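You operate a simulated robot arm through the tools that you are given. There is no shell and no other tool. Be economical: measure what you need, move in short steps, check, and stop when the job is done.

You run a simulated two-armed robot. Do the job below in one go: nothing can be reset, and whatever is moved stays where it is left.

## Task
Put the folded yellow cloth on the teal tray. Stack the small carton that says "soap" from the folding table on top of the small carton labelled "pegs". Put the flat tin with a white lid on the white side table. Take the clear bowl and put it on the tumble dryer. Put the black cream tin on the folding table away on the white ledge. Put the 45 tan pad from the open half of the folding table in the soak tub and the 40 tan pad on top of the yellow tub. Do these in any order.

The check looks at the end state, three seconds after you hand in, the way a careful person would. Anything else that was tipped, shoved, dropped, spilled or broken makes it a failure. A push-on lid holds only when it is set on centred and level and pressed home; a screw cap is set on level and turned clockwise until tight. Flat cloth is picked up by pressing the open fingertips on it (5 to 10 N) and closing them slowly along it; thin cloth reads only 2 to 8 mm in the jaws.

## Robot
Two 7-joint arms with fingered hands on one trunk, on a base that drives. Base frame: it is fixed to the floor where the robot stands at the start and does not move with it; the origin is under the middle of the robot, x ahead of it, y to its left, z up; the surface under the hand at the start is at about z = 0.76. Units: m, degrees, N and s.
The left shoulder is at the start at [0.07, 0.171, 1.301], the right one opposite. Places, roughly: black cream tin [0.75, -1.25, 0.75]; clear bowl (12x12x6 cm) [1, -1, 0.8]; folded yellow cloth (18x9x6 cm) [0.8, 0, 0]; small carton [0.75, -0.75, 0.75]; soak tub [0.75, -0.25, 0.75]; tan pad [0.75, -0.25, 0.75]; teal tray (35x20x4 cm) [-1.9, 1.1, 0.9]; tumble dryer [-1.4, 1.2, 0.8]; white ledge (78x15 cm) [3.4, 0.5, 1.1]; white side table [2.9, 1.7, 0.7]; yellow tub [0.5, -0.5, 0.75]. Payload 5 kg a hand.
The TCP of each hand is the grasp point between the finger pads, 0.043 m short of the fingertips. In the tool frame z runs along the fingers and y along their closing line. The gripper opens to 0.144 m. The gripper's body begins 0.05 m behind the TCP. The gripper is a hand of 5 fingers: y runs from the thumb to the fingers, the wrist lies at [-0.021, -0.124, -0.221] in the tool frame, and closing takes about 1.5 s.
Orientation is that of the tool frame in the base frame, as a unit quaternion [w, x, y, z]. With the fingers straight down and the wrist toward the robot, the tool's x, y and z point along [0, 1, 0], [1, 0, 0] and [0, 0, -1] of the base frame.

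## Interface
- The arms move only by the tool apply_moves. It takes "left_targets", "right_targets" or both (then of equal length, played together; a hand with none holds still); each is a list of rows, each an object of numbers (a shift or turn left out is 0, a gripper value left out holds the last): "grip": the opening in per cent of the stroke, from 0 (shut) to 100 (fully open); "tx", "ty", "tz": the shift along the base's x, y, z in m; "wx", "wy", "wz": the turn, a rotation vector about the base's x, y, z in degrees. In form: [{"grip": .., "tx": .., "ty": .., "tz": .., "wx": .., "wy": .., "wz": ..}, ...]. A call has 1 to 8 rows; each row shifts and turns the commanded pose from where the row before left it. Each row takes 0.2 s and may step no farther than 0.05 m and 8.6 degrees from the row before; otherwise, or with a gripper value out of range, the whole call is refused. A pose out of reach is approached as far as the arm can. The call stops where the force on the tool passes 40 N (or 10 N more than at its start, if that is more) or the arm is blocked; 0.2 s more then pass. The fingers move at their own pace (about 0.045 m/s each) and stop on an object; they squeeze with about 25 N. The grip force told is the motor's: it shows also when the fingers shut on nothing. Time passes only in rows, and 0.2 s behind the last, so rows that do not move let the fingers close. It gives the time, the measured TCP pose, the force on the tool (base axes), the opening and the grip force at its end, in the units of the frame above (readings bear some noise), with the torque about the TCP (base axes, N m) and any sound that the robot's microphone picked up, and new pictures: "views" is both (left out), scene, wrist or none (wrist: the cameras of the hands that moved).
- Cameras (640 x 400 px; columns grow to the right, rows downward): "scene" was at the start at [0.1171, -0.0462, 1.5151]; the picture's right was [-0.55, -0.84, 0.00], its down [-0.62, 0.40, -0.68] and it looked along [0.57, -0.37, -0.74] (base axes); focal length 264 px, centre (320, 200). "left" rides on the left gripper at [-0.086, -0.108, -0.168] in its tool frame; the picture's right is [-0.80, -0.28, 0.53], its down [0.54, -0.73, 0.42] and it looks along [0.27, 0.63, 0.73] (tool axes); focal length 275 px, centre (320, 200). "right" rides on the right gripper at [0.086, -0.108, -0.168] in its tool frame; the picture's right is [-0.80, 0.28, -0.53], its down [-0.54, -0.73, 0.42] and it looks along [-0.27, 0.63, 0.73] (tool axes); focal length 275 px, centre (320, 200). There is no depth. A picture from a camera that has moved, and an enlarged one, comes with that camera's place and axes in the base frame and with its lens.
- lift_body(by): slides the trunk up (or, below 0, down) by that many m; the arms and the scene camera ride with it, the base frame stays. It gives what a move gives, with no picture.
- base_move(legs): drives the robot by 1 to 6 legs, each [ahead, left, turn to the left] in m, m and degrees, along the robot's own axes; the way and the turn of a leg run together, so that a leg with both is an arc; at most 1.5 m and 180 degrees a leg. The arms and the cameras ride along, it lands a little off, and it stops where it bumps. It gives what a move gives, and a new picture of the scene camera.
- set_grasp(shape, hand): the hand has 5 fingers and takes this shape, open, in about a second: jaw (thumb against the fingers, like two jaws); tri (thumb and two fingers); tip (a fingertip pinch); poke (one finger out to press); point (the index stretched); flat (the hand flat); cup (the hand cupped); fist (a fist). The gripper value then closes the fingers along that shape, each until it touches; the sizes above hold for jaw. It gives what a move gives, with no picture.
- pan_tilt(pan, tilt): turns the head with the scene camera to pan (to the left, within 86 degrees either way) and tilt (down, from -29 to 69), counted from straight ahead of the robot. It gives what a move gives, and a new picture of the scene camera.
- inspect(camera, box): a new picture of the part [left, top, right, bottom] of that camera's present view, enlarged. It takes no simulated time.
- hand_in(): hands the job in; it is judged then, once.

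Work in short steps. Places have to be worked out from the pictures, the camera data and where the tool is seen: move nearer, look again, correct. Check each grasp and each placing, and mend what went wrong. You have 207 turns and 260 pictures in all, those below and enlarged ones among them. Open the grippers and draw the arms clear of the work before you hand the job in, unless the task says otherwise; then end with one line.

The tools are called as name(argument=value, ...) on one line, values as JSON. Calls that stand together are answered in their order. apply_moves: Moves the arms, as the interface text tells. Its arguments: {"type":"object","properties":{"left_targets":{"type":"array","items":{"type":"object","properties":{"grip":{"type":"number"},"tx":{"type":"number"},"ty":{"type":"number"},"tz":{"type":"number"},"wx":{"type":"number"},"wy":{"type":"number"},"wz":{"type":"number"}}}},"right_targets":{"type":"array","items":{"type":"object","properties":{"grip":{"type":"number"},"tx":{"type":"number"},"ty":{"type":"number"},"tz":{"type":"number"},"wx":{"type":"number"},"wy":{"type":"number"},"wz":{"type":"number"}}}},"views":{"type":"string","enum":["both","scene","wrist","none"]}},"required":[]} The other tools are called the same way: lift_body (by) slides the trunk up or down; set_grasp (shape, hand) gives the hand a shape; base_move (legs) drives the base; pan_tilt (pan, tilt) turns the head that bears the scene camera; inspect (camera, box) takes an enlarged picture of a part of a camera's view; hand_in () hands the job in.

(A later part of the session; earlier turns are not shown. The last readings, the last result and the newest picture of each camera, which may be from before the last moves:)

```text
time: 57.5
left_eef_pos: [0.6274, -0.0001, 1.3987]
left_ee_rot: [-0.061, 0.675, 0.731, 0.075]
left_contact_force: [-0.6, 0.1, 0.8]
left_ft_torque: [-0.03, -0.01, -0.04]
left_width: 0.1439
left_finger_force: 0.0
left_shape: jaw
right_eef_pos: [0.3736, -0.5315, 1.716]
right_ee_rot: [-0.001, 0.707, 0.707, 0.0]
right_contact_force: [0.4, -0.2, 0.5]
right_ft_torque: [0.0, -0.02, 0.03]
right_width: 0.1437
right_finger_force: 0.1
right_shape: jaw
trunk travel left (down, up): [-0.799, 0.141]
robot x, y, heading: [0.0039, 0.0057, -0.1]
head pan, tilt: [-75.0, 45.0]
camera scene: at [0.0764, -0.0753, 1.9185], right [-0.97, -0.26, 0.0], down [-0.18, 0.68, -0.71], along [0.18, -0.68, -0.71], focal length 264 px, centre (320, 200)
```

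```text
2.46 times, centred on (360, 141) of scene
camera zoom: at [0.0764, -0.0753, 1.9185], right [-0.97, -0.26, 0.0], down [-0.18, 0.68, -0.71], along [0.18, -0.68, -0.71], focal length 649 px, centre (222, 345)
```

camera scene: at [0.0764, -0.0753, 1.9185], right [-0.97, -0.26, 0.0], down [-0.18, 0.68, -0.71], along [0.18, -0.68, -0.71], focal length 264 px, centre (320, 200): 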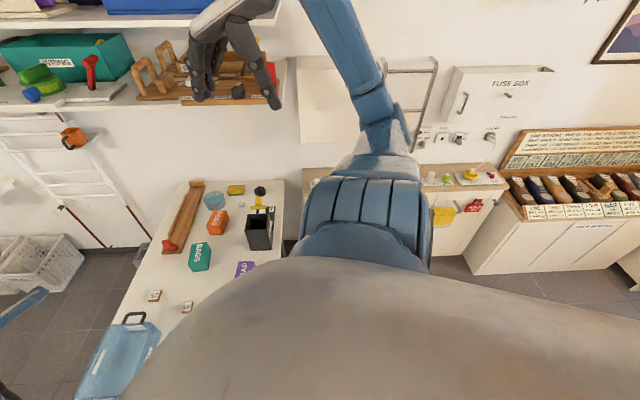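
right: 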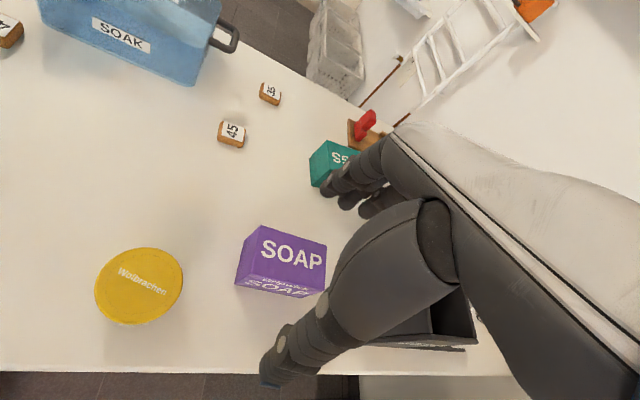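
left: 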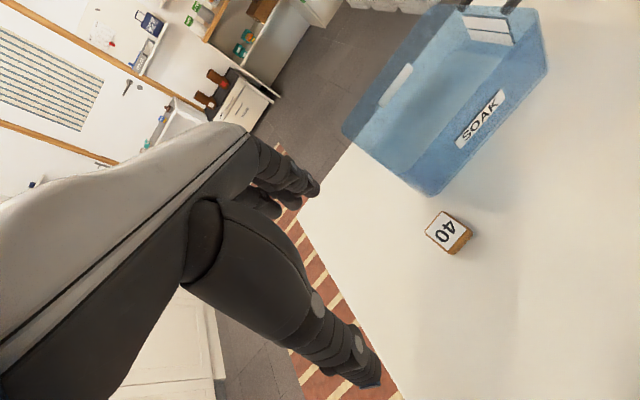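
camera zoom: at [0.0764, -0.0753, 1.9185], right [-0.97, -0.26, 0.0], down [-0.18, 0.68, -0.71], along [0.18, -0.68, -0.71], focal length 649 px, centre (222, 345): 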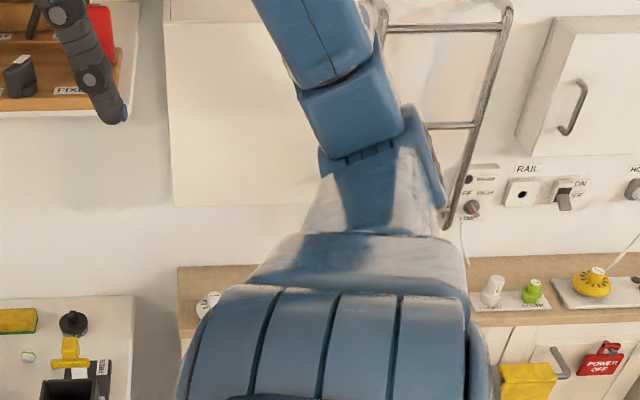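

No flat tin seen here; I'll keep looking as I travel. Start with the table jobs: retract the left hand up/back, then lower the trunk to the working height.

apply_moves(left_targets=[{"tx": -0.03, "ty": 0.03}, {"tx": -0.03, "ty": 0.03, "tz": 0.02}, {"tx": -0.03, "ty": 0.03, "tz": 0.02}, {"tx": -0.03, "ty": 0.03, "tz": 0.02}, {"tx": -0.03, "ty": 0.03, "tz": 0.02}, {"tx": -0.03, "ty": 0.03, "tz": 0.02}, {"tx": -0.03, "ty": 0.03, "tz": 0.02}, {"ty": 0.03, "tz": 0.03}], right_targets=[{"tx": 0.03, "ty": 0.03}, {"tx": 0.03, "ty": 0.03}, {"tx": 0.03, "ty": 0.03}, {"tx": 0.03, "ty": 0.03}, {"tx": 0.03, "ty": 0.03}, {"tx": 0.03, "ty": 0.03}, {"tx": 0.03, "ty": 0.03}, {"tx": 0.03, "ty": 0.03}], views="none")

lift_body(by=-0.35)

pan_tilt(pan=-15, tilt=60)

```text
time: 58.3
left_eef_pos: [0.5812, 0.1641, 1.483]
left_ee_rot: [-0.071, 0.639, 0.743, 0.187]
left_contact_force: [-0.4, 0.3, 0.0]
left_ft_torque: [-0.06, -0.02, 0.01]
left_width: 0.1438
left_finger_force: 0.1
left_shape: jaw
left hand out of reach, approached as far as the arm can: row 4
right_eef_pos: [0.4608, -0.4396, 1.7171]
right_ee_rot: [0.0, 0.706, 0.708, 0.0]
right_contact_force: [-0.2, 0.8, -0.4]
right_ft_torque: [-0.05, -0.05, 0.03]
right_width: 0.144
right_finger_force: 0.2
right_shape: jaw
trunk travel left (down, up): [-0.799, 0.141]
robot x, y, heading: [0.0068, 0.0081, 0.0]
head pan, tilt: [-75.0, 45.0]
stopped in row 4 (left hand): the arm was blocked; the commanded pose is now the measured one
```

```text
time: 61.7
left_eef_pos: [0.5794, 0.1626, 1.1325]
left_ee_rot: [-0.073, 0.638, 0.743, 0.187]
left_contact_force: [0.3, 0.1, -0.3]
left_ft_torque: [0.03, 0.03, -0.03]
left_width: 0.144
left_finger_force: 0.1
left_shape: jaw
right_eef_pos: [0.462, -0.4434, 1.3671]
right_ee_rot: [0.001, 0.707, 0.707, 0.0]
right_contact_force: [0.4, 0.1, 1.1]
right_ft_torque: [-0.01, 0.01, 0.0]
right_width: 0.1436
right_finger_force: 0.2
right_shape: jaw
trunk travel left (down, up): [-0.449, 0.491]
robot x, y, heading: [0.0038, 0.0023, -0.1]
head pan, tilt: [-75.0, 45.0]
```

```text
time: 63.0
left_eef_pos: [0.5809, 0.1623, 1.1317]
left_ee_rot: [-0.073, 0.638, 0.743, 0.187]
left_contact_force: [0.6, -0.2, 0.6]
left_ft_torque: [0.0, 0.04, 0.0]
left_width: 0.144
left_finger_force: 0.1
left_shape: jaw
right_eef_pos: [0.4601, -0.4426, 1.3659]
right_ee_rot: [0.001, 0.707, 0.707, 0.0]
right_contact_force: [-0.4, 0.3, 0.3]
right_ft_torque: [-0.01, 0.0, 0.01]
right_width: 0.1437
right_finger_force: 0.0
right_shape: jaw
trunk travel left (down, up): [-0.449, 0.491]
robot x, y, heading: [0.0041, 0.0054, -0.2]
head pan, tilt: [-15.0, 60.0]
camera scene: at [0.1198, -0.0137, 1.549], right [-0.26, -0.97, 0.0], down [-0.84, 0.23, -0.5], along [0.48, -0.13, -0.87], focal length 264 px, centre (320, 200)
```

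scene: 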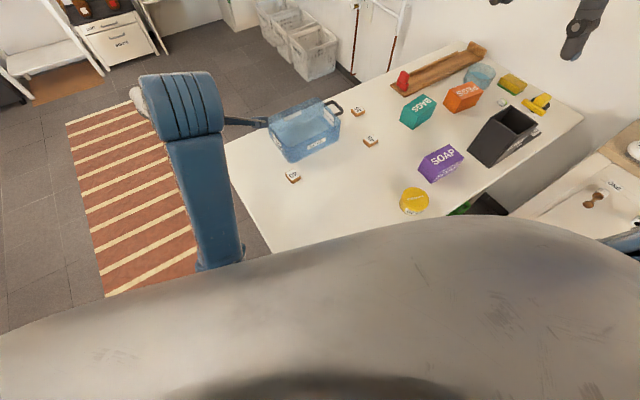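

Zooming in for accurate positions of pads, carton, tub.

inspect(camera="scene", box=[250, 60, 490, 210])

```text
2.67 times, centred on (370, 135) of scene
camera zoom: at [0.1198, -0.0137, 1.549], right [-0.26, -0.97, 0.0], down [-0.84, 0.23, -0.5], along [0.48, -0.13, -0.87], focal length 703 px, centre (187, 373)
```

zoom: 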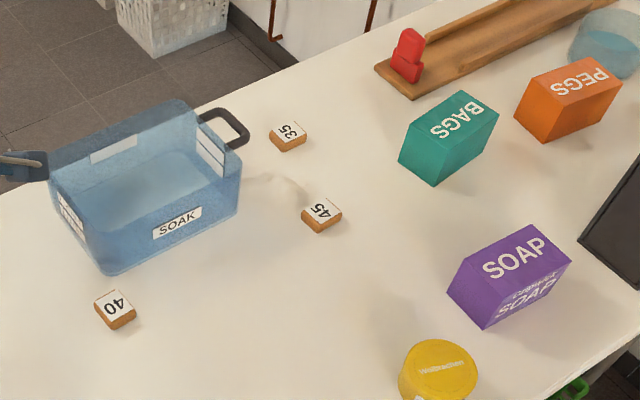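

Targets: 40 pad ≈[0.667,-0.061], 45 pad ≈[0.760,-0.385]. I'll bring the right hand above the 40 pad with the fingers half open.

apply_moves(right_targets=[{"grip": 55, "tx": 0.014, "ty": 0.027, "tz": -0.03}, {"tx": 0.014, "ty": 0.027, "tz": -0.03}, {"tx": 0.014, "ty": 0.027, "tz": -0.03}, {"tx": 0.014, "ty": 0.027, "tz": -0.03}, {"tx": 0.014, "ty": 0.027, "tz": -0.03}, {"tx": 0.014, "ty": 0.027, "tz": -0.03}, {"tx": 0.014, "ty": 0.027, "tz": -0.03}], views="none")

apply_moves(right_targets=[{"tx": 0.015, "ty": 0.027, "tz": -0.03}, {"tx": 0.015, "ty": 0.027, "tz": -0.03}, {"tx": 0.015, "ty": 0.027, "tz": -0.03}, {"tx": 0.015, "ty": 0.027, "tz": -0.03}, {"tx": 0.015, "ty": 0.027, "tz": -0.03}, {"tx": 0.015, "ty": 0.027, "tz": -0.03}, {"tx": 0.015, "ty": 0.027, "tz": -0.03}, {}])

```text
time: 64.6
left_eef_pos: [0.5823, 0.1642, 1.1307]
left_ee_rot: [-0.074, 0.639, 0.743, 0.186]
left_contact_force: [0.7, 1.4, -0.4]
left_ft_torque: [-0.03, 0.07, -0.02]
left_width: 0.1437
left_finger_force: 0.0
left_shape: jaw
right_eef_pos: [0.5604, -0.251, 1.1566]
right_ee_rot: [0.0, 0.707, 0.707, -0.002]
right_contact_force: [0.6, 0.6, 0.3]
right_ft_torque: [-0.01, 0.02, 0.0]
right_width: 0.0794
right_finger_force: 0.1
right_shape: jaw
trunk travel left (down, up): [-0.449, 0.491]
robot x, y, heading: [0.0018, 0.0064, 0.0]
head pan, tilt: [-15.0, 60.0]
```

```text
time: 66.4
left_eef_pos: [0.5816, 0.1618, 1.1322]
left_ee_rot: [-0.073, 0.638, 0.743, 0.188]
left_contact_force: [-0.7, 0.1, -0.6]
left_ft_torque: [-0.02, 0.02, 0.0]
left_width: 0.1438
left_finger_force: 0.0
left_shape: jaw
right_eef_pos: [0.6469, -0.1277, 0.9993]
right_ee_rot: [0.0, 0.707, 0.707, 0.0]
right_contact_force: [0.5, -0.1, -0.9]
right_ft_torque: [-0.03, 0.01, 0.01]
right_width: 0.0795
right_finger_force: 0.1
right_shape: jaw
right hand out of reach, approached as far as the arm can: row 5, 6, 7
trunk travel left (down, up): [-0.449, 0.491]
robot x, y, heading: [0.0048, 0.0031, 0.1]
head pan, tilt: [-15.0, 60.0]
camera scene: at [0.1203, -0.0136, 1.5489], right [-0.26, -0.97, 0.0], down [-0.84, 0.22, -0.5], along [0.48, -0.13, -0.87], focal length 264 px, centre (320, 200)
camera right: at [0.5371, -0.0428, 1.167], right [0.28, -0.8, 0.53], down [-0.73, -0.54, -0.42], along [0.63, -0.27, -0.73], focal length 275 px, centre (320, 200)
```

scene: 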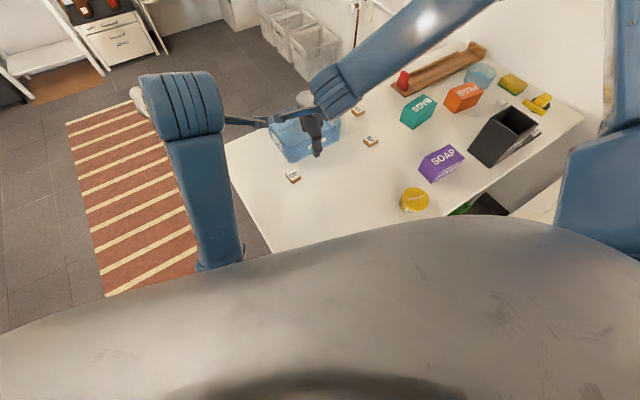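
right: 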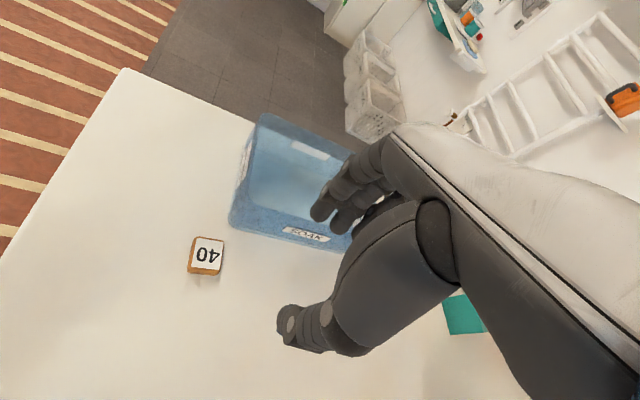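

The 40 pad is just out of reach for the right hand. I'll shift the base left 0.2 m.

apply_moves(right_targets=[{"tz": 0.04}], views="none")

base_move(legs=[[0, 0.2, 0]])

inspect(camera="right", box=[0, 0, 640, 400])

```text
time: 66.8
left_eef_pos: [0.5792, 0.163, 1.1323]
left_ee_rot: [-0.072, 0.638, 0.744, 0.187]
left_contact_force: [-0.9, 0.0, 0.8]
left_ft_torque: [0.0, 0.0, 0.0]
left_width: 0.1441
left_finger_force: 0.0
left_shape: jaw
right_eef_pos: [0.6457, -0.1295, 1.0419]
right_ee_rot: [0.001, 0.707, 0.707, -0.001]
right_contact_force: [-0.2, 0.5, 0.4]
right_ft_torque: [-0.03, 0.0, -0.05]
right_width: 0.0797
right_finger_force: 0.0
right_shape: jaw
trunk travel left (down, up): [-0.449, 0.491]
robot x, y, heading: [0.005, 0.007, 0.1]
head pan, tilt: [-15.0, 60.0]
```

```text
time: 68.4
left_eef_pos: [0.5811, 0.3586, 1.1327]
left_ee_rot: [-0.073, 0.64, 0.741, 0.188]
left_contact_force: [0.3, -0.7, -0.2]
left_ft_torque: [-0.02, 0.0, 0.0]
left_width: 0.1438
left_finger_force: 0.1
left_shape: jaw
right_eef_pos: [0.6479, 0.0658, 1.0404]
right_ee_rot: [0.001, 0.709, 0.705, 0.0]
right_contact_force: [-1.1, -1.0, -0.3]
right_ft_torque: [0.04, 0.02, 0.0]
right_width: 0.0796
right_finger_force: 0.1
right_shape: jaw
trunk travel left (down, up): [-0.449, 0.491]
robot x, y, heading: [0.0045, 0.2049, -0.6]
head pan, tilt: [-15.0, 60.0]
camera scene: at [0.1205, 0.1854, 1.5489], right [-0.26, -0.96, 0.0], down [-0.84, 0.23, -0.5], along [0.48, -0.13, -0.87], focal length 264 px, centre (320, 200)
```

scene: 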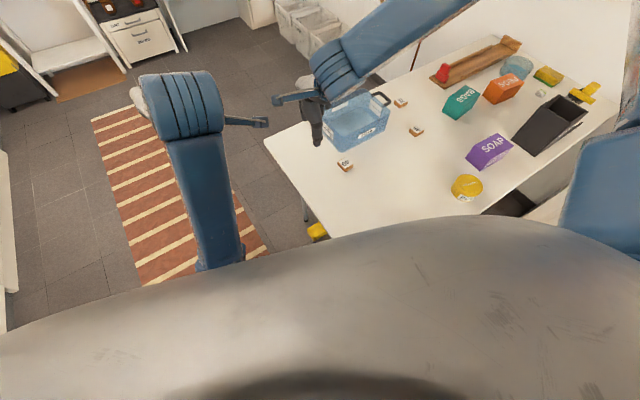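

```text
1.00 times, centred on (320, 200) of right (not enlarged: the box is as wide or as high as the picture)
camera zoom: at [0.5403, 0.1525, 1.2067], right [0.28, -0.8, 0.53], down [-0.73, -0.54, -0.42], along [0.63, -0.27, -0.73], focal length 275 px, centre (320, 200)
```

zoom: 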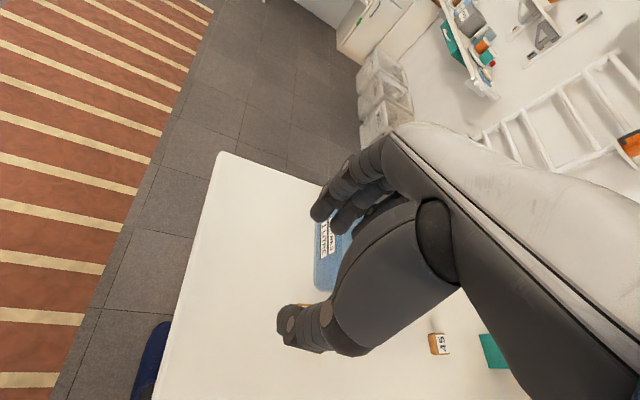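

40 pad confirmed near [0.668,-0.058]. Moving the right hand above it at z≈0.88.

apply_moves(right_targets=[{"tx": 0.01, "ty": -0.045}, {"tx": 0.01, "ty": -0.045}, {"ty": -0.034, "tz": -0.02}, {"tz": -0.045}, {"tz": -0.045}, {"tz": -0.045}, {}])

```text
time: 70.0
left_eef_pos: [0.5807, 0.3576, 1.1321]
left_ee_rot: [-0.072, 0.64, 0.741, 0.188]
left_contact_force: [0.0, -0.5, 0.6]
left_ft_torque: [0.0, -0.02, 0.0]
left_width: 0.1438
left_finger_force: 0.0
left_shape: jaw
right_eef_pos: [0.6658, -0.0645, 0.8908]
right_ee_rot: [-0.001, 0.708, 0.706, 0.002]
right_contact_force: [-1.0, 0.0, -0.2]
right_ft_torque: [0.07, -0.05, 0.01]
right_width: 0.0793
right_finger_force: 0.1
right_shape: jaw
right hand out of reach, approached as far as the arm can: row 6
trunk travel left (down, up): [-0.449, 0.491]
robot x, y, heading: [0.0032, 0.2116, -0.5]
head pan, tilt: [-15.0, 60.0]
camera scene: at [0.1192, 0.1836, 1.549], right [-0.26, -0.96, 0.0], down [-0.83, 0.23, -0.5], along [0.48, -0.13, -0.87], focal length 264 px, centre (320, 200)
camera right: at [0.5574, 0.0205, 1.0581], right [0.28, -0.8, 0.53], down [-0.73, -0.54, -0.42], along [0.63, -0.27, -0.73], focal length 275 px, centre (320, 200)
```

scene: 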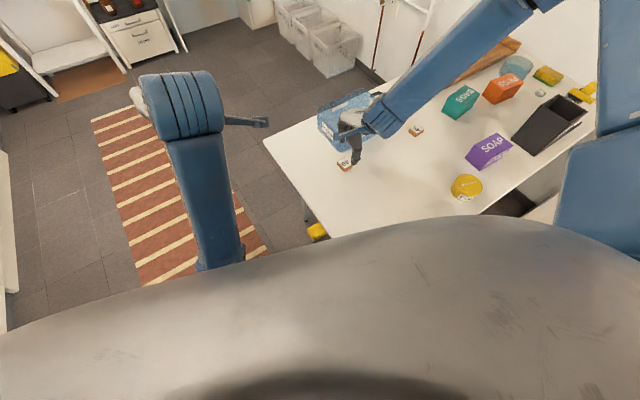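
right: 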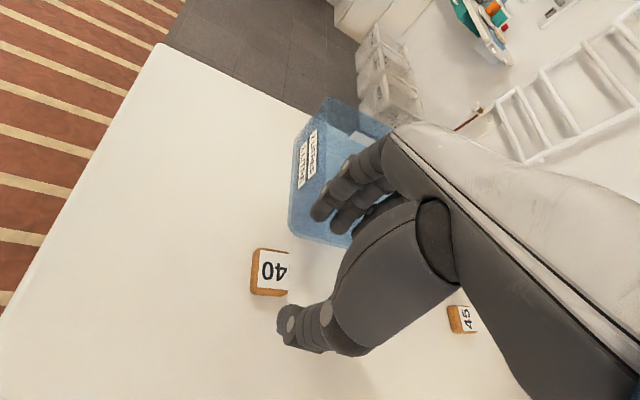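

Reach is limited by height; raise the hand, lower the trunk, and then align over the pad.

apply_moves(right_targets=[{"tz": 0.045, "tx": 0.002, "ty": 0.006}, {"tz": 0.045}, {"tz": 0.045}, {}], views="none")

lift_body(by=-0.15)

apply_moves(right_targets=[{"tz": -0.02}, {}])

```text
time: 71.0
left_eef_pos: [0.5819, 0.36, 1.1317]
left_ee_rot: [-0.073, 0.641, 0.741, 0.187]
left_contact_force: [-0.9, 0.3, 0.0]
left_ft_torque: [-0.01, 0.04, 0.0]
left_width: 0.1441
left_finger_force: 0.0
left_shape: jaw
right_eef_pos: [0.6684, -0.0587, 1.0285]
right_ee_rot: [0.0, 0.708, 0.706, 0.0]
right_contact_force: [-0.1, -1.1, -0.9]
right_ft_torque: [0.0, 0.05, 0.01]
right_width: 0.0794
right_finger_force: 0.0
right_shape: jaw
trunk travel left (down, up): [-0.449, 0.491]
robot x, y, heading: [0.0079, 0.2071, -0.4]
head pan, tilt: [-15.0, 60.0]
```

```text
time: 72.8
left_eef_pos: [0.5813, 0.3601, 0.9822]
left_ee_rot: [-0.072, 0.64, 0.742, 0.188]
left_contact_force: [0.6, -0.7, 0.1]
left_ft_torque: [0.03, 0.02, -0.03]
left_width: 0.1436
left_finger_force: 0.0
left_shape: jaw
right_eef_pos: [0.6687, -0.0578, 0.8807]
right_ee_rot: [0.001, 0.709, 0.705, 0.001]
right_contact_force: [-2.5, -1.4, 10.0]
right_ft_torque: [-0.18, -0.6, -0.12]
right_width: 0.0791
right_finger_force: 0.1
right_shape: jaw
trunk travel left (down, up): [-0.299, 0.641]
robot x, y, heading: [0.0038, 0.2037, -0.1]
head pan, tilt: [-15.0, 60.0]
```

```text
time: 73.1
left_eef_pos: [0.5812, 0.359, 0.9845]
left_ee_rot: [-0.071, 0.64, 0.741, 0.188]
left_contact_force: [1.0, -0.7, -0.1]
left_ft_torque: [0.05, 0.04, 0.02]
left_width: 0.1439
left_finger_force: 0.1
left_shape: jaw
right_eef_pos: [0.6732, -0.0569, 0.8784]
right_ee_rot: [0.006, 0.708, 0.706, 0.007]
right_contact_force: [-6.2, -1.5, 23.1]
right_ft_torque: [-0.36, -1.39, -0.15]
right_width: 0.0787
right_finger_force: 0.0
right_shape: jaw
trunk travel left (down, up): [-0.299, 0.641]
robot x, y, heading: [0.0042, 0.2056, -0.3]
head pan, tilt: [-15.0, 60.0]
stopped in row 1 (right hand): the force on the tool passed its limit at 52 N (the readings are from after the stop); the commanded pose is now the measured one
camera scene: at [0.1184, 0.1864, 1.3993], right [-0.26, -0.96, 0.0], down [-0.83, 0.23, -0.5], along [0.48, -0.13, -0.87], focal length 264 px, centre (320, 200)
camera right: at [0.5614, 0.0292, 1.0432], right [0.27, -0.8, 0.54], down [-0.72, -0.54, -0.44], along [0.64, -0.27, -0.72], focal length 275 px, centre (320, 200)
```

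scene: 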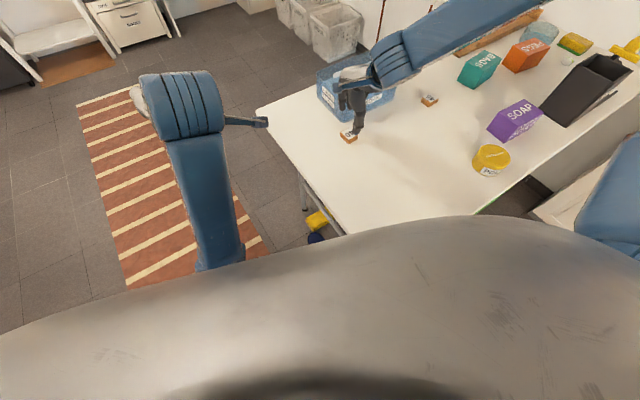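
right: 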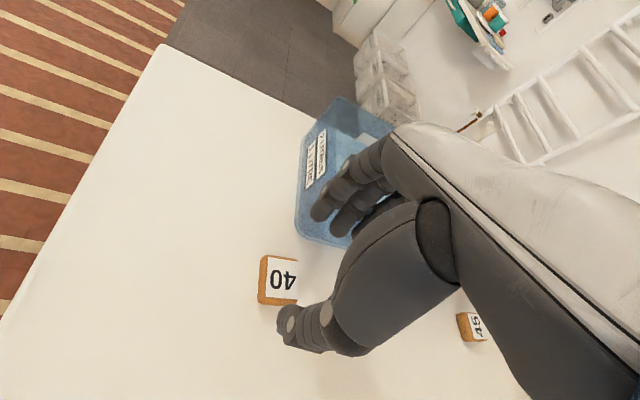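

The fingers hit the soak tub's near corner. I'll lift off and rotate the hand 90° so it closes along y, clear of the tub.

apply_moves(right_targets=[{"tz": 0.045}, {"tz": 0.045}, {"tz": 0.03, "wz": 8.5}, {"wz": 8.5}, {"wz": 8.5}, {"wz": 8.5}, {"wz": 8.5}, {"wz": 8.5}], views="none")

apply_moves(right_targets=[{"wz": 8.5}, {"wz": 8.5}, {"wz": 8.5}, {"wz": 8.5}, {"wz": 4}, {}])

```text
time: 74.9
left_eef_pos: [0.5815, 0.3603, 0.9815]
left_ee_rot: [-0.072, 0.641, 0.741, 0.188]
left_contact_force: [-0.3, 0.1, 0.5]
left_ft_torque: [0.01, -0.01, 0.05]
left_width: 0.1439
left_finger_force: 0.0
left_shape: jaw
right_eef_pos: [0.6735, -0.0581, 0.9952]
right_ee_rot: [0.001, 0.335, 0.942, 0.006]
right_contact_force: [-0.4, 1.1, 0.4]
right_ft_torque: [-0.01, 0.02, 0.0]
right_width: 0.0792
right_finger_force: 0.1
right_shape: jaw
trunk travel left (down, up): [-0.299, 0.641]
robot x, y, heading: [0.0066, 0.2064, -0.4]
head pan, tilt: [-15.0, 60.0]
```

```text
time: 76.3
left_eef_pos: [0.5821, 0.3584, 0.9818]
left_ee_rot: [-0.072, 0.641, 0.741, 0.187]
left_contact_force: [0.0, -0.2, 0.2]
left_ft_torque: [0.0, -0.02, 0.06]
left_width: 0.1438
left_finger_force: 0.0
left_shape: jaw
right_eef_pos: [0.6721, -0.0579, 0.9949]
right_ee_rot: [0.001, 0.011, 1.0, 0.006]
right_contact_force: [0.1, 0.2, 0.2]
right_ft_torque: [0.0, 0.01, -0.01]
right_width: 0.0795
right_finger_force: 0.0
right_shape: jaw
trunk travel left (down, up): [-0.299, 0.641]
robot x, y, heading: [0.0083, 0.2045, -0.3]
head pan, tilt: [-15.0, 60.0]
camera scene: at [0.1205, 0.1861, 1.3989], right [-0.26, -0.96, 0.0], down [-0.84, 0.23, -0.5], along [0.48, -0.13, -0.87], focal length 264 px, centre (320, 200)
camera right: at [0.5834, -0.1666, 1.1602], right [0.8, 0.26, 0.54], down [0.53, -0.73, -0.43], along [0.28, 0.63, -0.72], focal length 275 px, centre (320, 200)
```

scene: 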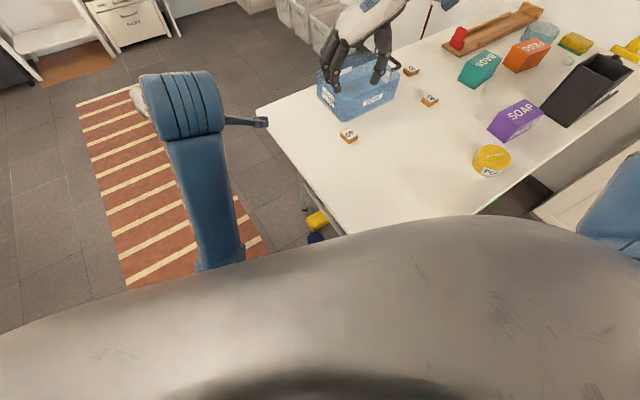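
right: 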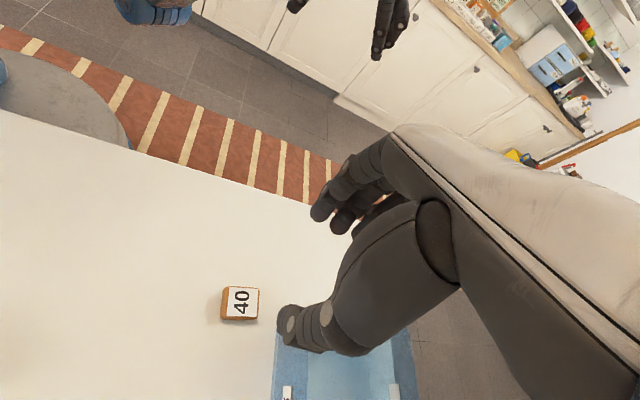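

Pad at about [0.670,-0.062], hand is over it and aligned. Descending carefully.

apply_moves(right_targets=[{"ty": -0.003, "tz": -0.04}, {"tz": -0.04}, {"tz": -0.04}, {"tz": -0.03}, {}])

```text
time: 77.5
left_eef_pos: [0.581, 0.3604, 0.983]
left_ee_rot: [-0.072, 0.64, 0.741, 0.188]
left_contact_force: [0.2, 0.8, 0.1]
left_ft_torque: [0.0, -0.03, -0.02]
left_width: 0.1438
left_finger_force: 0.1
left_shape: jaw
right_eef_pos: [0.671, -0.0605, 0.8431]
right_ee_rot: [0.0, 0.01, 1.0, 0.006]
right_contact_force: [-0.5, -0.2, 0.5]
right_ft_torque: [0.02, -0.05, 0.01]
right_width: 0.0791
right_finger_force: 0.0
right_shape: jaw
trunk travel left (down, up): [-0.299, 0.641]
robot x, y, heading: [0.0029, 0.2097, -0.3]
head pan, tilt: [-15.0, 60.0]
camera scene: at [0.1197, 0.1861, 1.3991], right [-0.26, -0.96, 0.0], down [-0.83, 0.23, -0.5], along [0.48, -0.13, -0.87], focal length 264 px, centre (320, 200)
camera right: at [0.5815, -0.1693, 1.0085], right [0.8, 0.26, 0.54], down [0.53, -0.73, -0.43], along [0.28, 0.63, -0.72], focal length 275 px, centre (320, 200)
```

scene: 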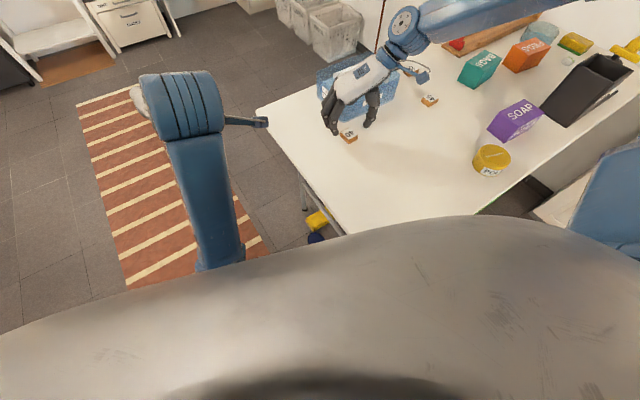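
right: 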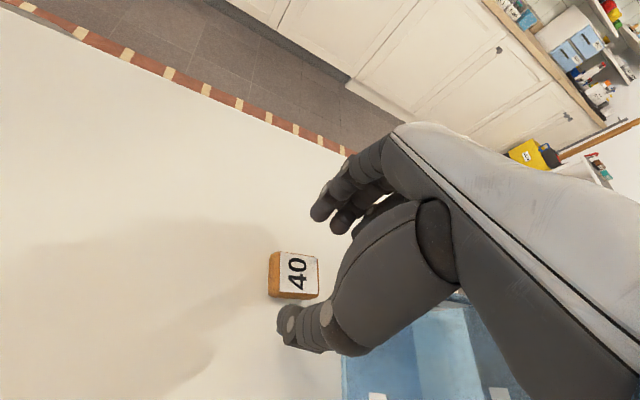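

Pad centred between the fingers. Going down to z≈0.808 and closing.

apply_moves(right_targets=[{"ty": -0.003, "tz": -0.02}, {"tz": -0.014}, {}], views="wrist")

apply_moves(right_targets=[{"grip": 0}, {}, {}, {}, {}, {}, {}], views="wrist")

```text
time: 78.3
left_eef_pos: [0.5806, 0.3591, 0.9814]
left_ee_rot: [-0.072, 0.641, 0.741, 0.187]
left_contact_force: [-0.3, -1.0, -0.3]
left_ft_torque: [0.01, -0.01, 0.0]
left_width: 0.1439
left_finger_force: 0.0
left_shape: jaw
right_eef_pos: [0.6707, -0.0636, 0.8099]
right_ee_rot: [0.001, 0.011, 1.0, 0.007]
right_contact_force: [0.3, -0.8, -0.9]
right_ft_torque: [-0.03, 0.06, -0.01]
right_width: 0.0792
right_finger_force: 0.0
right_shape: jaw
trunk travel left (down, up): [-0.299, 0.641]
robot x, y, heading: [0.006, 0.2031, -0.2]
head pan, tilt: [-15.0, 60.0]
camera right: at [0.5818, -0.1719, 0.9761], right [0.8, 0.26, 0.54], down [0.53, -0.73, -0.43], along [0.28, 0.63, -0.72], focal length 275 px, centre (320, 200)
```

right: 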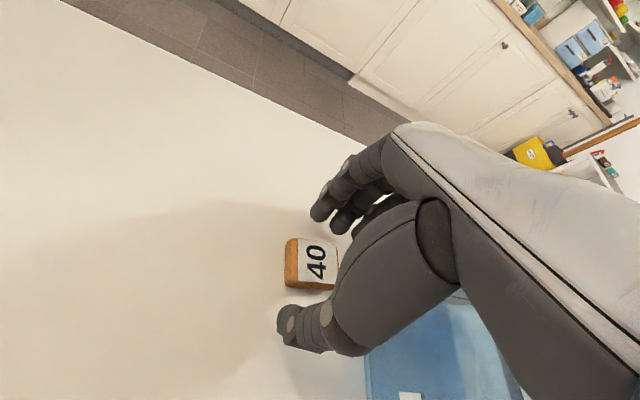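

```text
time: 79.9
left_eef_pos: [0.5817, 0.3597, 0.9815]
left_ee_rot: [-0.072, 0.64, 0.742, 0.187]
left_contact_force: [-0.4, 0.0, -0.4]
left_ft_torque: [0.03, 0.02, 0.0]
left_width: 0.1439
left_finger_force: 0.1
left_shape: jaw
right_eef_pos: [0.6697, -0.0635, 0.8108]
right_ee_rot: [0.0, 0.01, 1.0, 0.006]
right_contact_force: [0.1, 0.0, -0.2]
right_ft_torque: [0.02, 0.02, 0.0]
right_width: 0.0418
right_finger_force: 25.4
right_shape: jaw
trunk travel left (down, up): [-0.299, 0.641]
robot x, y, heading: [0.0019, 0.2069, -0.4]
head pan, tilt: [-15.0, 60.0]
camera right: at [0.5818, -0.1718, 0.9762], right [0.8, 0.26, 0.54], down [0.53, -0.73, -0.43], along [0.28, 0.63, -0.72], focal length 275 px, centre (320, 200)
```

right: 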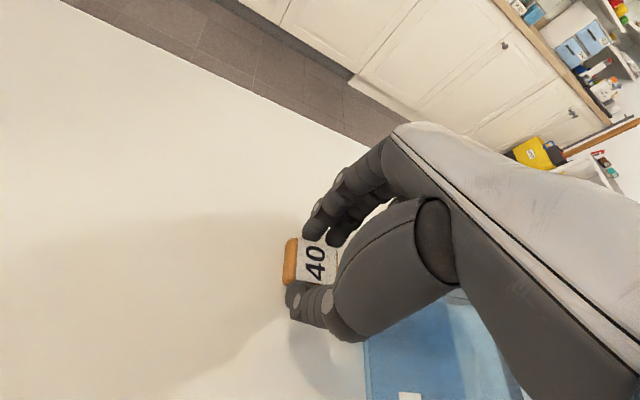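

40 pad held (4.2 cm wide). Lifting and carrying to above the yellow tub at about [0.466,-0.428].

apply_moves(right_targets=[{"tz": 0.045}, {"tz": 0.045}, {"tz": 0.04}, {"tx": -0.02, "ty": -0.036}, {"tx": -0.02, "ty": -0.036}, {"tx": -0.02, "ty": -0.036}, {"tx": -0.02, "ty": -0.036}, {"tx": -0.02, "ty": -0.036}], views="none")

apply_moves(right_targets=[{"tx": -0.022, "ty": -0.04}, {"tx": -0.022, "ty": -0.04}, {"tx": -0.022, "ty": -0.04}, {"tx": -0.022, "ty": -0.04}, {"tx": -0.016, "ty": -0.024}, {}])

```text
time: 81.7
left_eef_pos: [0.581, 0.3582, 0.9829]
left_ee_rot: [-0.072, 0.64, 0.742, 0.188]
left_contact_force: [-0.7, 0.0, 0.8]
left_ft_torque: [0.0, -0.04, -0.02]
left_width: 0.1443
left_finger_force: 0.0
left_shape: jaw
right_eef_pos: [0.5751, -0.2411, 0.9412]
right_ee_rot: [0.001, 0.009, 1.0, 0.006]
right_contact_force: [-0.5, 0.1, -1.4]
right_ft_torque: [0.05, -0.04, 0.01]
right_width: 0.0416
right_finger_force: 24.9
right_shape: jaw
trunk travel left (down, up): [-0.299, 0.641]
robot x, y, heading: [0.0079, 0.2062, -0.2]
head pan, tilt: [-15.0, 60.0]
```

```text
time: 83.1
left_eef_pos: [0.581, 0.3607, 0.9825]
left_ee_rot: [-0.073, 0.64, 0.741, 0.188]
left_contact_force: [-0.6, 0.1, -0.6]
left_ft_torque: [0.01, 0.0, 0.0]
left_width: 0.1439
left_finger_force: 0.1
left_shape: jaw
right_eef_pos: [0.4708, -0.4266, 0.94]
right_ee_rot: [-0.001, 0.011, 1.0, 0.006]
right_contact_force: [-0.2, -0.3, 0.4]
right_ft_torque: [0.03, 0.03, 0.0]
right_width: 0.0414
right_finger_force: 24.5
right_shape: jaw
trunk travel left (down, up): [-0.299, 0.641]
robot x, y, heading: [0.0065, 0.2072, -0.5]
head pan, tilt: [-15.0, 60.0]
camera scene: at [0.1206, 0.1866, 1.3989], right [-0.26, -0.96, 0.0], down [-0.84, 0.23, -0.5], along [0.48, -0.13, -0.87], focal length 264 px, centre (320, 200)
camera right: at [0.3817, -0.5364, 1.1053], right [0.8, 0.26, 0.54], down [0.53, -0.73, -0.43], along [0.28, 0.63, -0.73], focal length 275 px, centre (320, 200)
```

scene: 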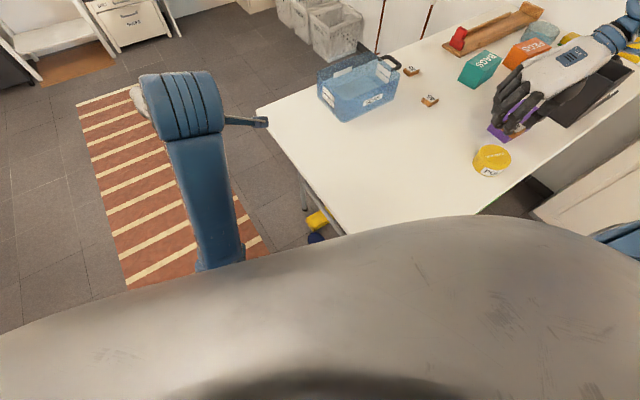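
right: 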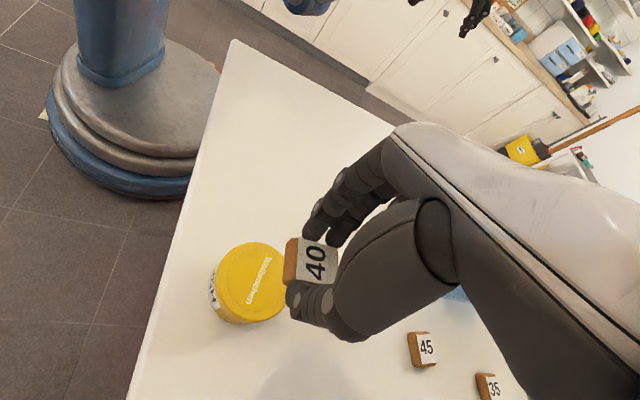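

Tub top centre reads ≈[0.458,-0.426]; shift slightly and lower toward contact.

apply_moves(right_targets=[{"tx": -0.01, "tz": -0.03}, {"tz": -0.03}, {"tz": -0.015}, {}])

```text
time: 84.1
left_eef_pos: [0.5812, 0.3595, 0.9814]
left_ee_rot: [-0.073, 0.64, 0.741, 0.188]
left_contact_force: [0.5, 0.5, -0.2]
left_ft_torque: [0.0, 0.01, -0.02]
left_width: 0.144
left_finger_force: 0.1
left_shape: jaw
right_eef_pos: [0.4591, -0.4267, 0.8656]
right_ee_rot: [0.0, 0.01, 1.0, 0.006]
right_contact_force: [-1.0, -0.4, -0.9]
right_ft_torque: [-0.01, 0.0, 0.02]
right_width: 0.0413
right_finger_force: 25.0
right_shape: jaw
trunk travel left (down, up): [-0.299, 0.641]
robot x, y, heading: [0.0033, 0.2087, -0.2]
head pan, tilt: [-15.0, 60.0]
camera scene: at [0.1204, 0.1863, 1.399], right [-0.26, -0.96, 0.0], down [-0.84, 0.23, -0.5], along [0.48, -0.13, -0.87], focal length 264 px, centre (320, 200)
camera right: at [0.3707, -0.5359, 1.031], right [0.8, 0.26, 0.54], down [0.53, -0.73, -0.43], along [0.28, 0.63, -0.72], focal length 275 px, centre (320, 200)
```

scene: 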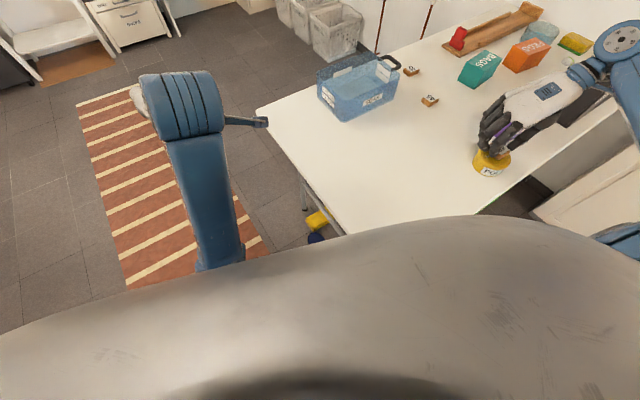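
right: 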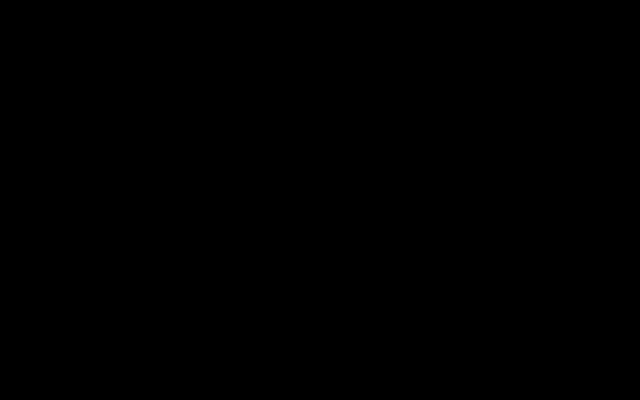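

The wrist picture came out black; check again and zoom the scene.

inspect(camera="right", box=[0, 0, 640, 400])

inspect(camera="scene", box=[420, 60, 580, 190])

```text
1.00 times, centred on (320, 200) of right (not enlarged: the box is as wide or as high as the picture)
camera zoom: at [0.3707, -0.5359, 1.031], right [0.8, 0.26, 0.54], down [0.53, -0.73, -0.43], along [0.28, 0.63, -0.72], focal length 275 px, centre (320, 200)
```

zoom: 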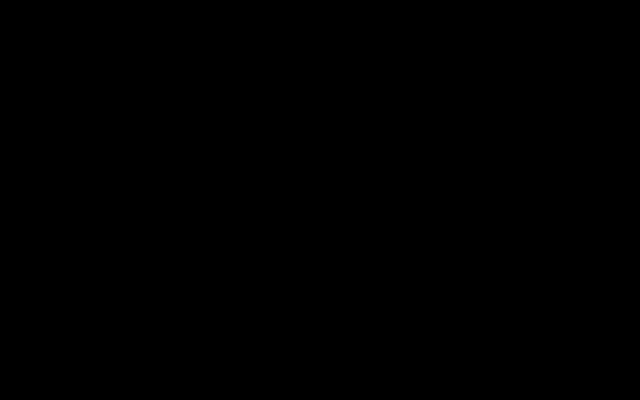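

```text
3.08 times, centred on (500, 125) of scene
camera zoom: at [0.1204, 0.1863, 1.399], right [-0.26, -0.96, 0.0], down [-0.84, 0.23, -0.5], along [0.48, -0.13, -0.87], focal length 811 px, centre (-234, 431)
```

zoom: 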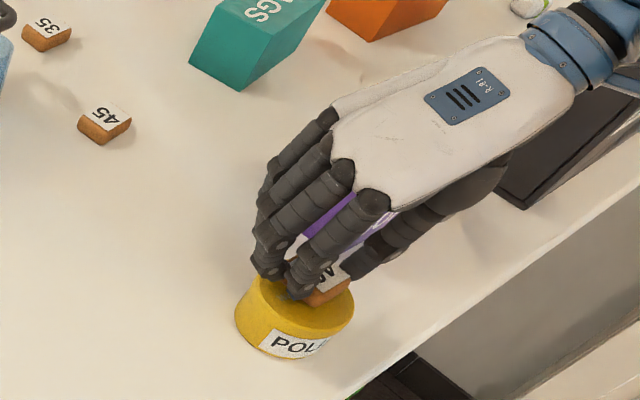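

The wrist camera appears dark, but the scene view shows the pad projecting onto the tub's centre. Lowering to contact.

apply_moves(right_targets=[{"tz": -0.01}, {"tz": -0.006}, {}], views="none")

inspect(camera="scene", box=[450, 90, 550, 190])

```text
time: 84.8
left_eef_pos: [0.58, 0.362, 0.9818]
left_ee_rot: [-0.072, 0.64, 0.741, 0.188]
left_contact_force: [1.0, -0.7, 0.4]
left_ft_torque: [0.0, 0.0, 0.02]
left_width: 0.1438
left_finger_force: 0.0
left_shape: jaw
right_eef_pos: [0.4603, -0.4273, 0.8579]
right_ee_rot: [0.006, 0.009, 1.0, 0.005]
right_contact_force: [-5.9, 2.0, 29.5]
right_ft_torque: [0.28, 0.24, 0.11]
right_width: 0.0439
right_finger_force: 24.8
right_shape: jaw
trunk travel left (down, up): [-0.299, 0.641]
robot x, y, heading: [0.0059, 0.2057, -0.4]
head pan, tilt: [-15.0, 60.0]
stopped in row 3 (right hand): the force on the tool passed its limit at 42 N (the readings are from after the stop); the commanded pose is now the measured one
```

```text
4.00 times, centred on (500, 140) of scene
camera zoom: at [0.1186, 0.1877, 1.3994], right [-0.27, -0.96, 0.0], down [-0.83, 0.23, -0.5], along [0.48, -0.13, -0.87], focal length 1054 px, centre (-400, 440)
```

zoom: 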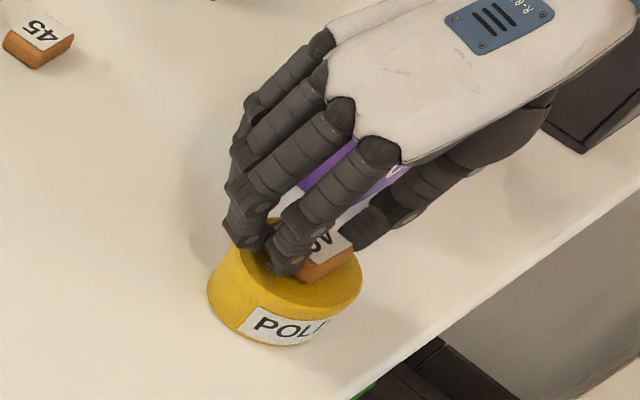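

Contact at z=0.858. The pad sits slightly to the right; lift a touch, shift 1.2 cm toward +y, lower to light contact and release.

apply_moves(right_targets=[{"tz": 0.01}, {"ty": 0.012}, {"tz": -0.007}, {}], views="none")

inspect(camera="scene", box=[450, 90, 550, 190])

```text
time: 85.8
left_eef_pos: [0.581, 0.362, 0.9831]
left_ee_rot: [-0.073, 0.64, 0.741, 0.188]
left_contact_force: [-0.1, -0.3, 0.8]
left_ft_torque: [0.02, -0.02, 0.0]
left_width: 0.1439
left_finger_force: 0.1
left_shape: jaw
right_eef_pos: [0.46, -0.4155, 0.8586]
right_ee_rot: [0.004, 0.011, 1.0, 0.005]
right_contact_force: [-0.2, -0.2, 14.9]
right_ft_torque: [0.2, 0.02, 0.03]
right_width: 0.0426
right_finger_force: 25.2
right_shape: jaw
trunk travel left (down, up): [-0.299, 0.641]
robot x, y, heading: [0.006, 0.2061, -0.2]
head pan, tilt: [-15.0, 60.0]
```

```text
4.00 times, centred on (500, 140) of scene
camera zoom: at [0.1196, 0.1875, 1.3992], right [-0.26, -0.96, 0.0], down [-0.83, 0.23, -0.5], along [0.48, -0.13, -0.87], focal length 1054 px, centre (-400, 440)
```

zoom: 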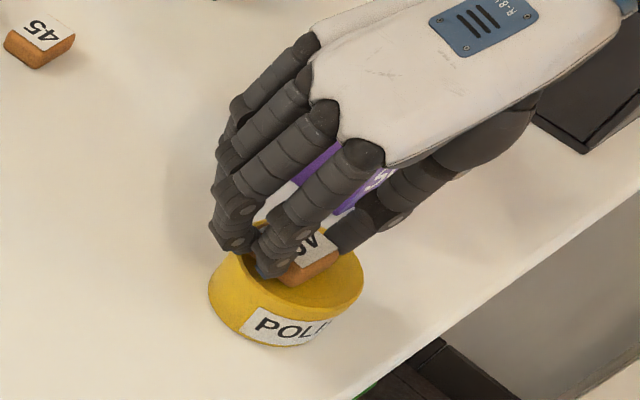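

Well centred with light contact. Releasing and lifting away.

apply_moves(right_targets=[{"grip": 55}, {}, {}, {}, {"tz": 0.02}, {"tz": 0.045}, {"tz": 0.045}, {"tz": 0.045}], views="scene")

inspect(camera="scene", box=[350, 30, 590, 190])

```text
time: 87.6
left_eef_pos: [0.5822, 0.3604, 0.9811]
left_ee_rot: [-0.072, 0.641, 0.741, 0.188]
left_contact_force: [0.7, 0.0, 0.4]
left_ft_torque: [-0.01, 0.0, -0.02]
left_width: 0.1437
left_finger_force: 0.0
left_shape: jaw
right_eef_pos: [0.4591, -0.4142, 1.0109]
right_ee_rot: [0.002, 0.01, 1.0, 0.004]
right_contact_force: [-0.6, 0.4, 0.3]
right_ft_torque: [-0.08, -0.01, -0.01]
right_width: 0.0789
right_finger_force: 0.1
right_shape: jaw
trunk travel left (down, up): [-0.299, 0.641]
robot x, y, heading: [0.0057, 0.2045, -0.6]
head pan, tilt: [-15.0, 60.0]
camera scene: at [0.1197, 0.1872, 1.3989], right [-0.26, -0.96, 0.0], down [-0.83, 0.23, -0.5], along [0.48, -0.13, -0.87], focal length 264 px, centre (320, 200)
```

scene: 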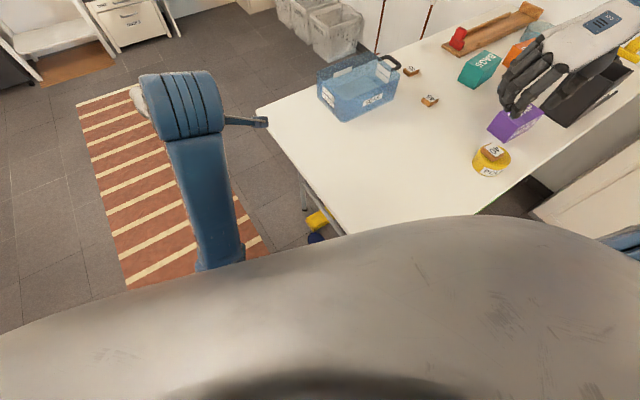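

```text
2.50 times, centred on (470, 110) of scene
camera zoom: at [0.1197, 0.1872, 1.3989], right [-0.26, -0.96, 0.0], down [-0.83, 0.23, -0.5], along [0.48, -0.13, -0.87], focal length 659 px, centre (-55, 425)
```

zoom: 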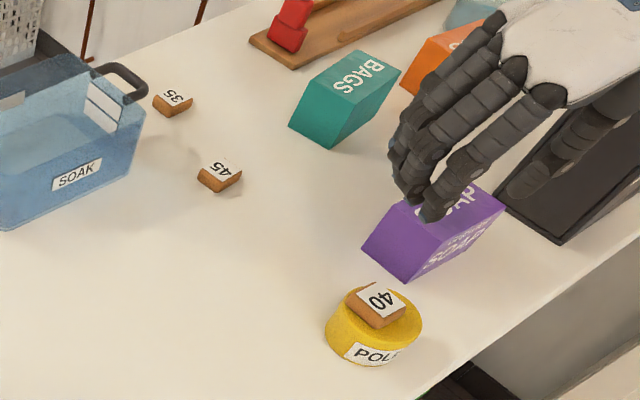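

Placed. Zoom to check it sits flat.

inspect(camera="scene", box=[465, 130, 525, 180])

inspect(camera="right", box=[0, 0, 640, 400])

```text
8.00 times, centred on (495, 155) of scene
camera zoom: at [0.1197, 0.1872, 1.3989], right [-0.26, -0.96, 0.0], down [-0.83, 0.23, -0.5], along [0.48, -0.13, -0.87], focal length 2108 px, centre (-1080, 560)
```

zoom: 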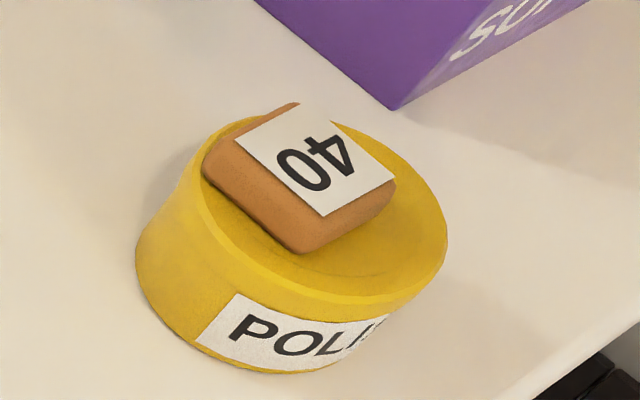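

```text
1.00 times, centred on (320, 200) of right (not enlarged: the box is as wide or as high as the picture)
camera zoom: at [0.3709, -0.5222, 1.1759], right [0.8, 0.26, 0.54], down [0.53, -0.73, -0.43], along [0.28, 0.63, -0.72], focal length 275 px, centre (320, 200)
```

zoom: 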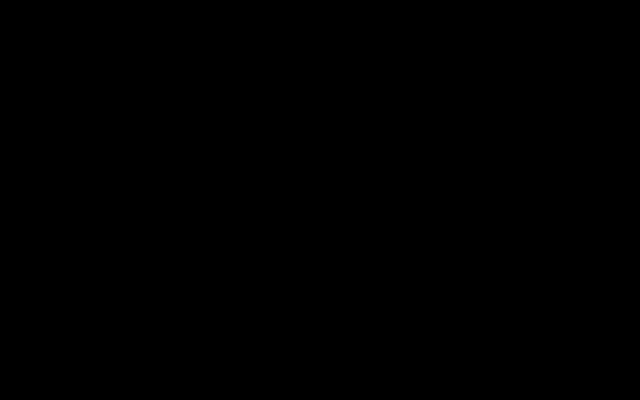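

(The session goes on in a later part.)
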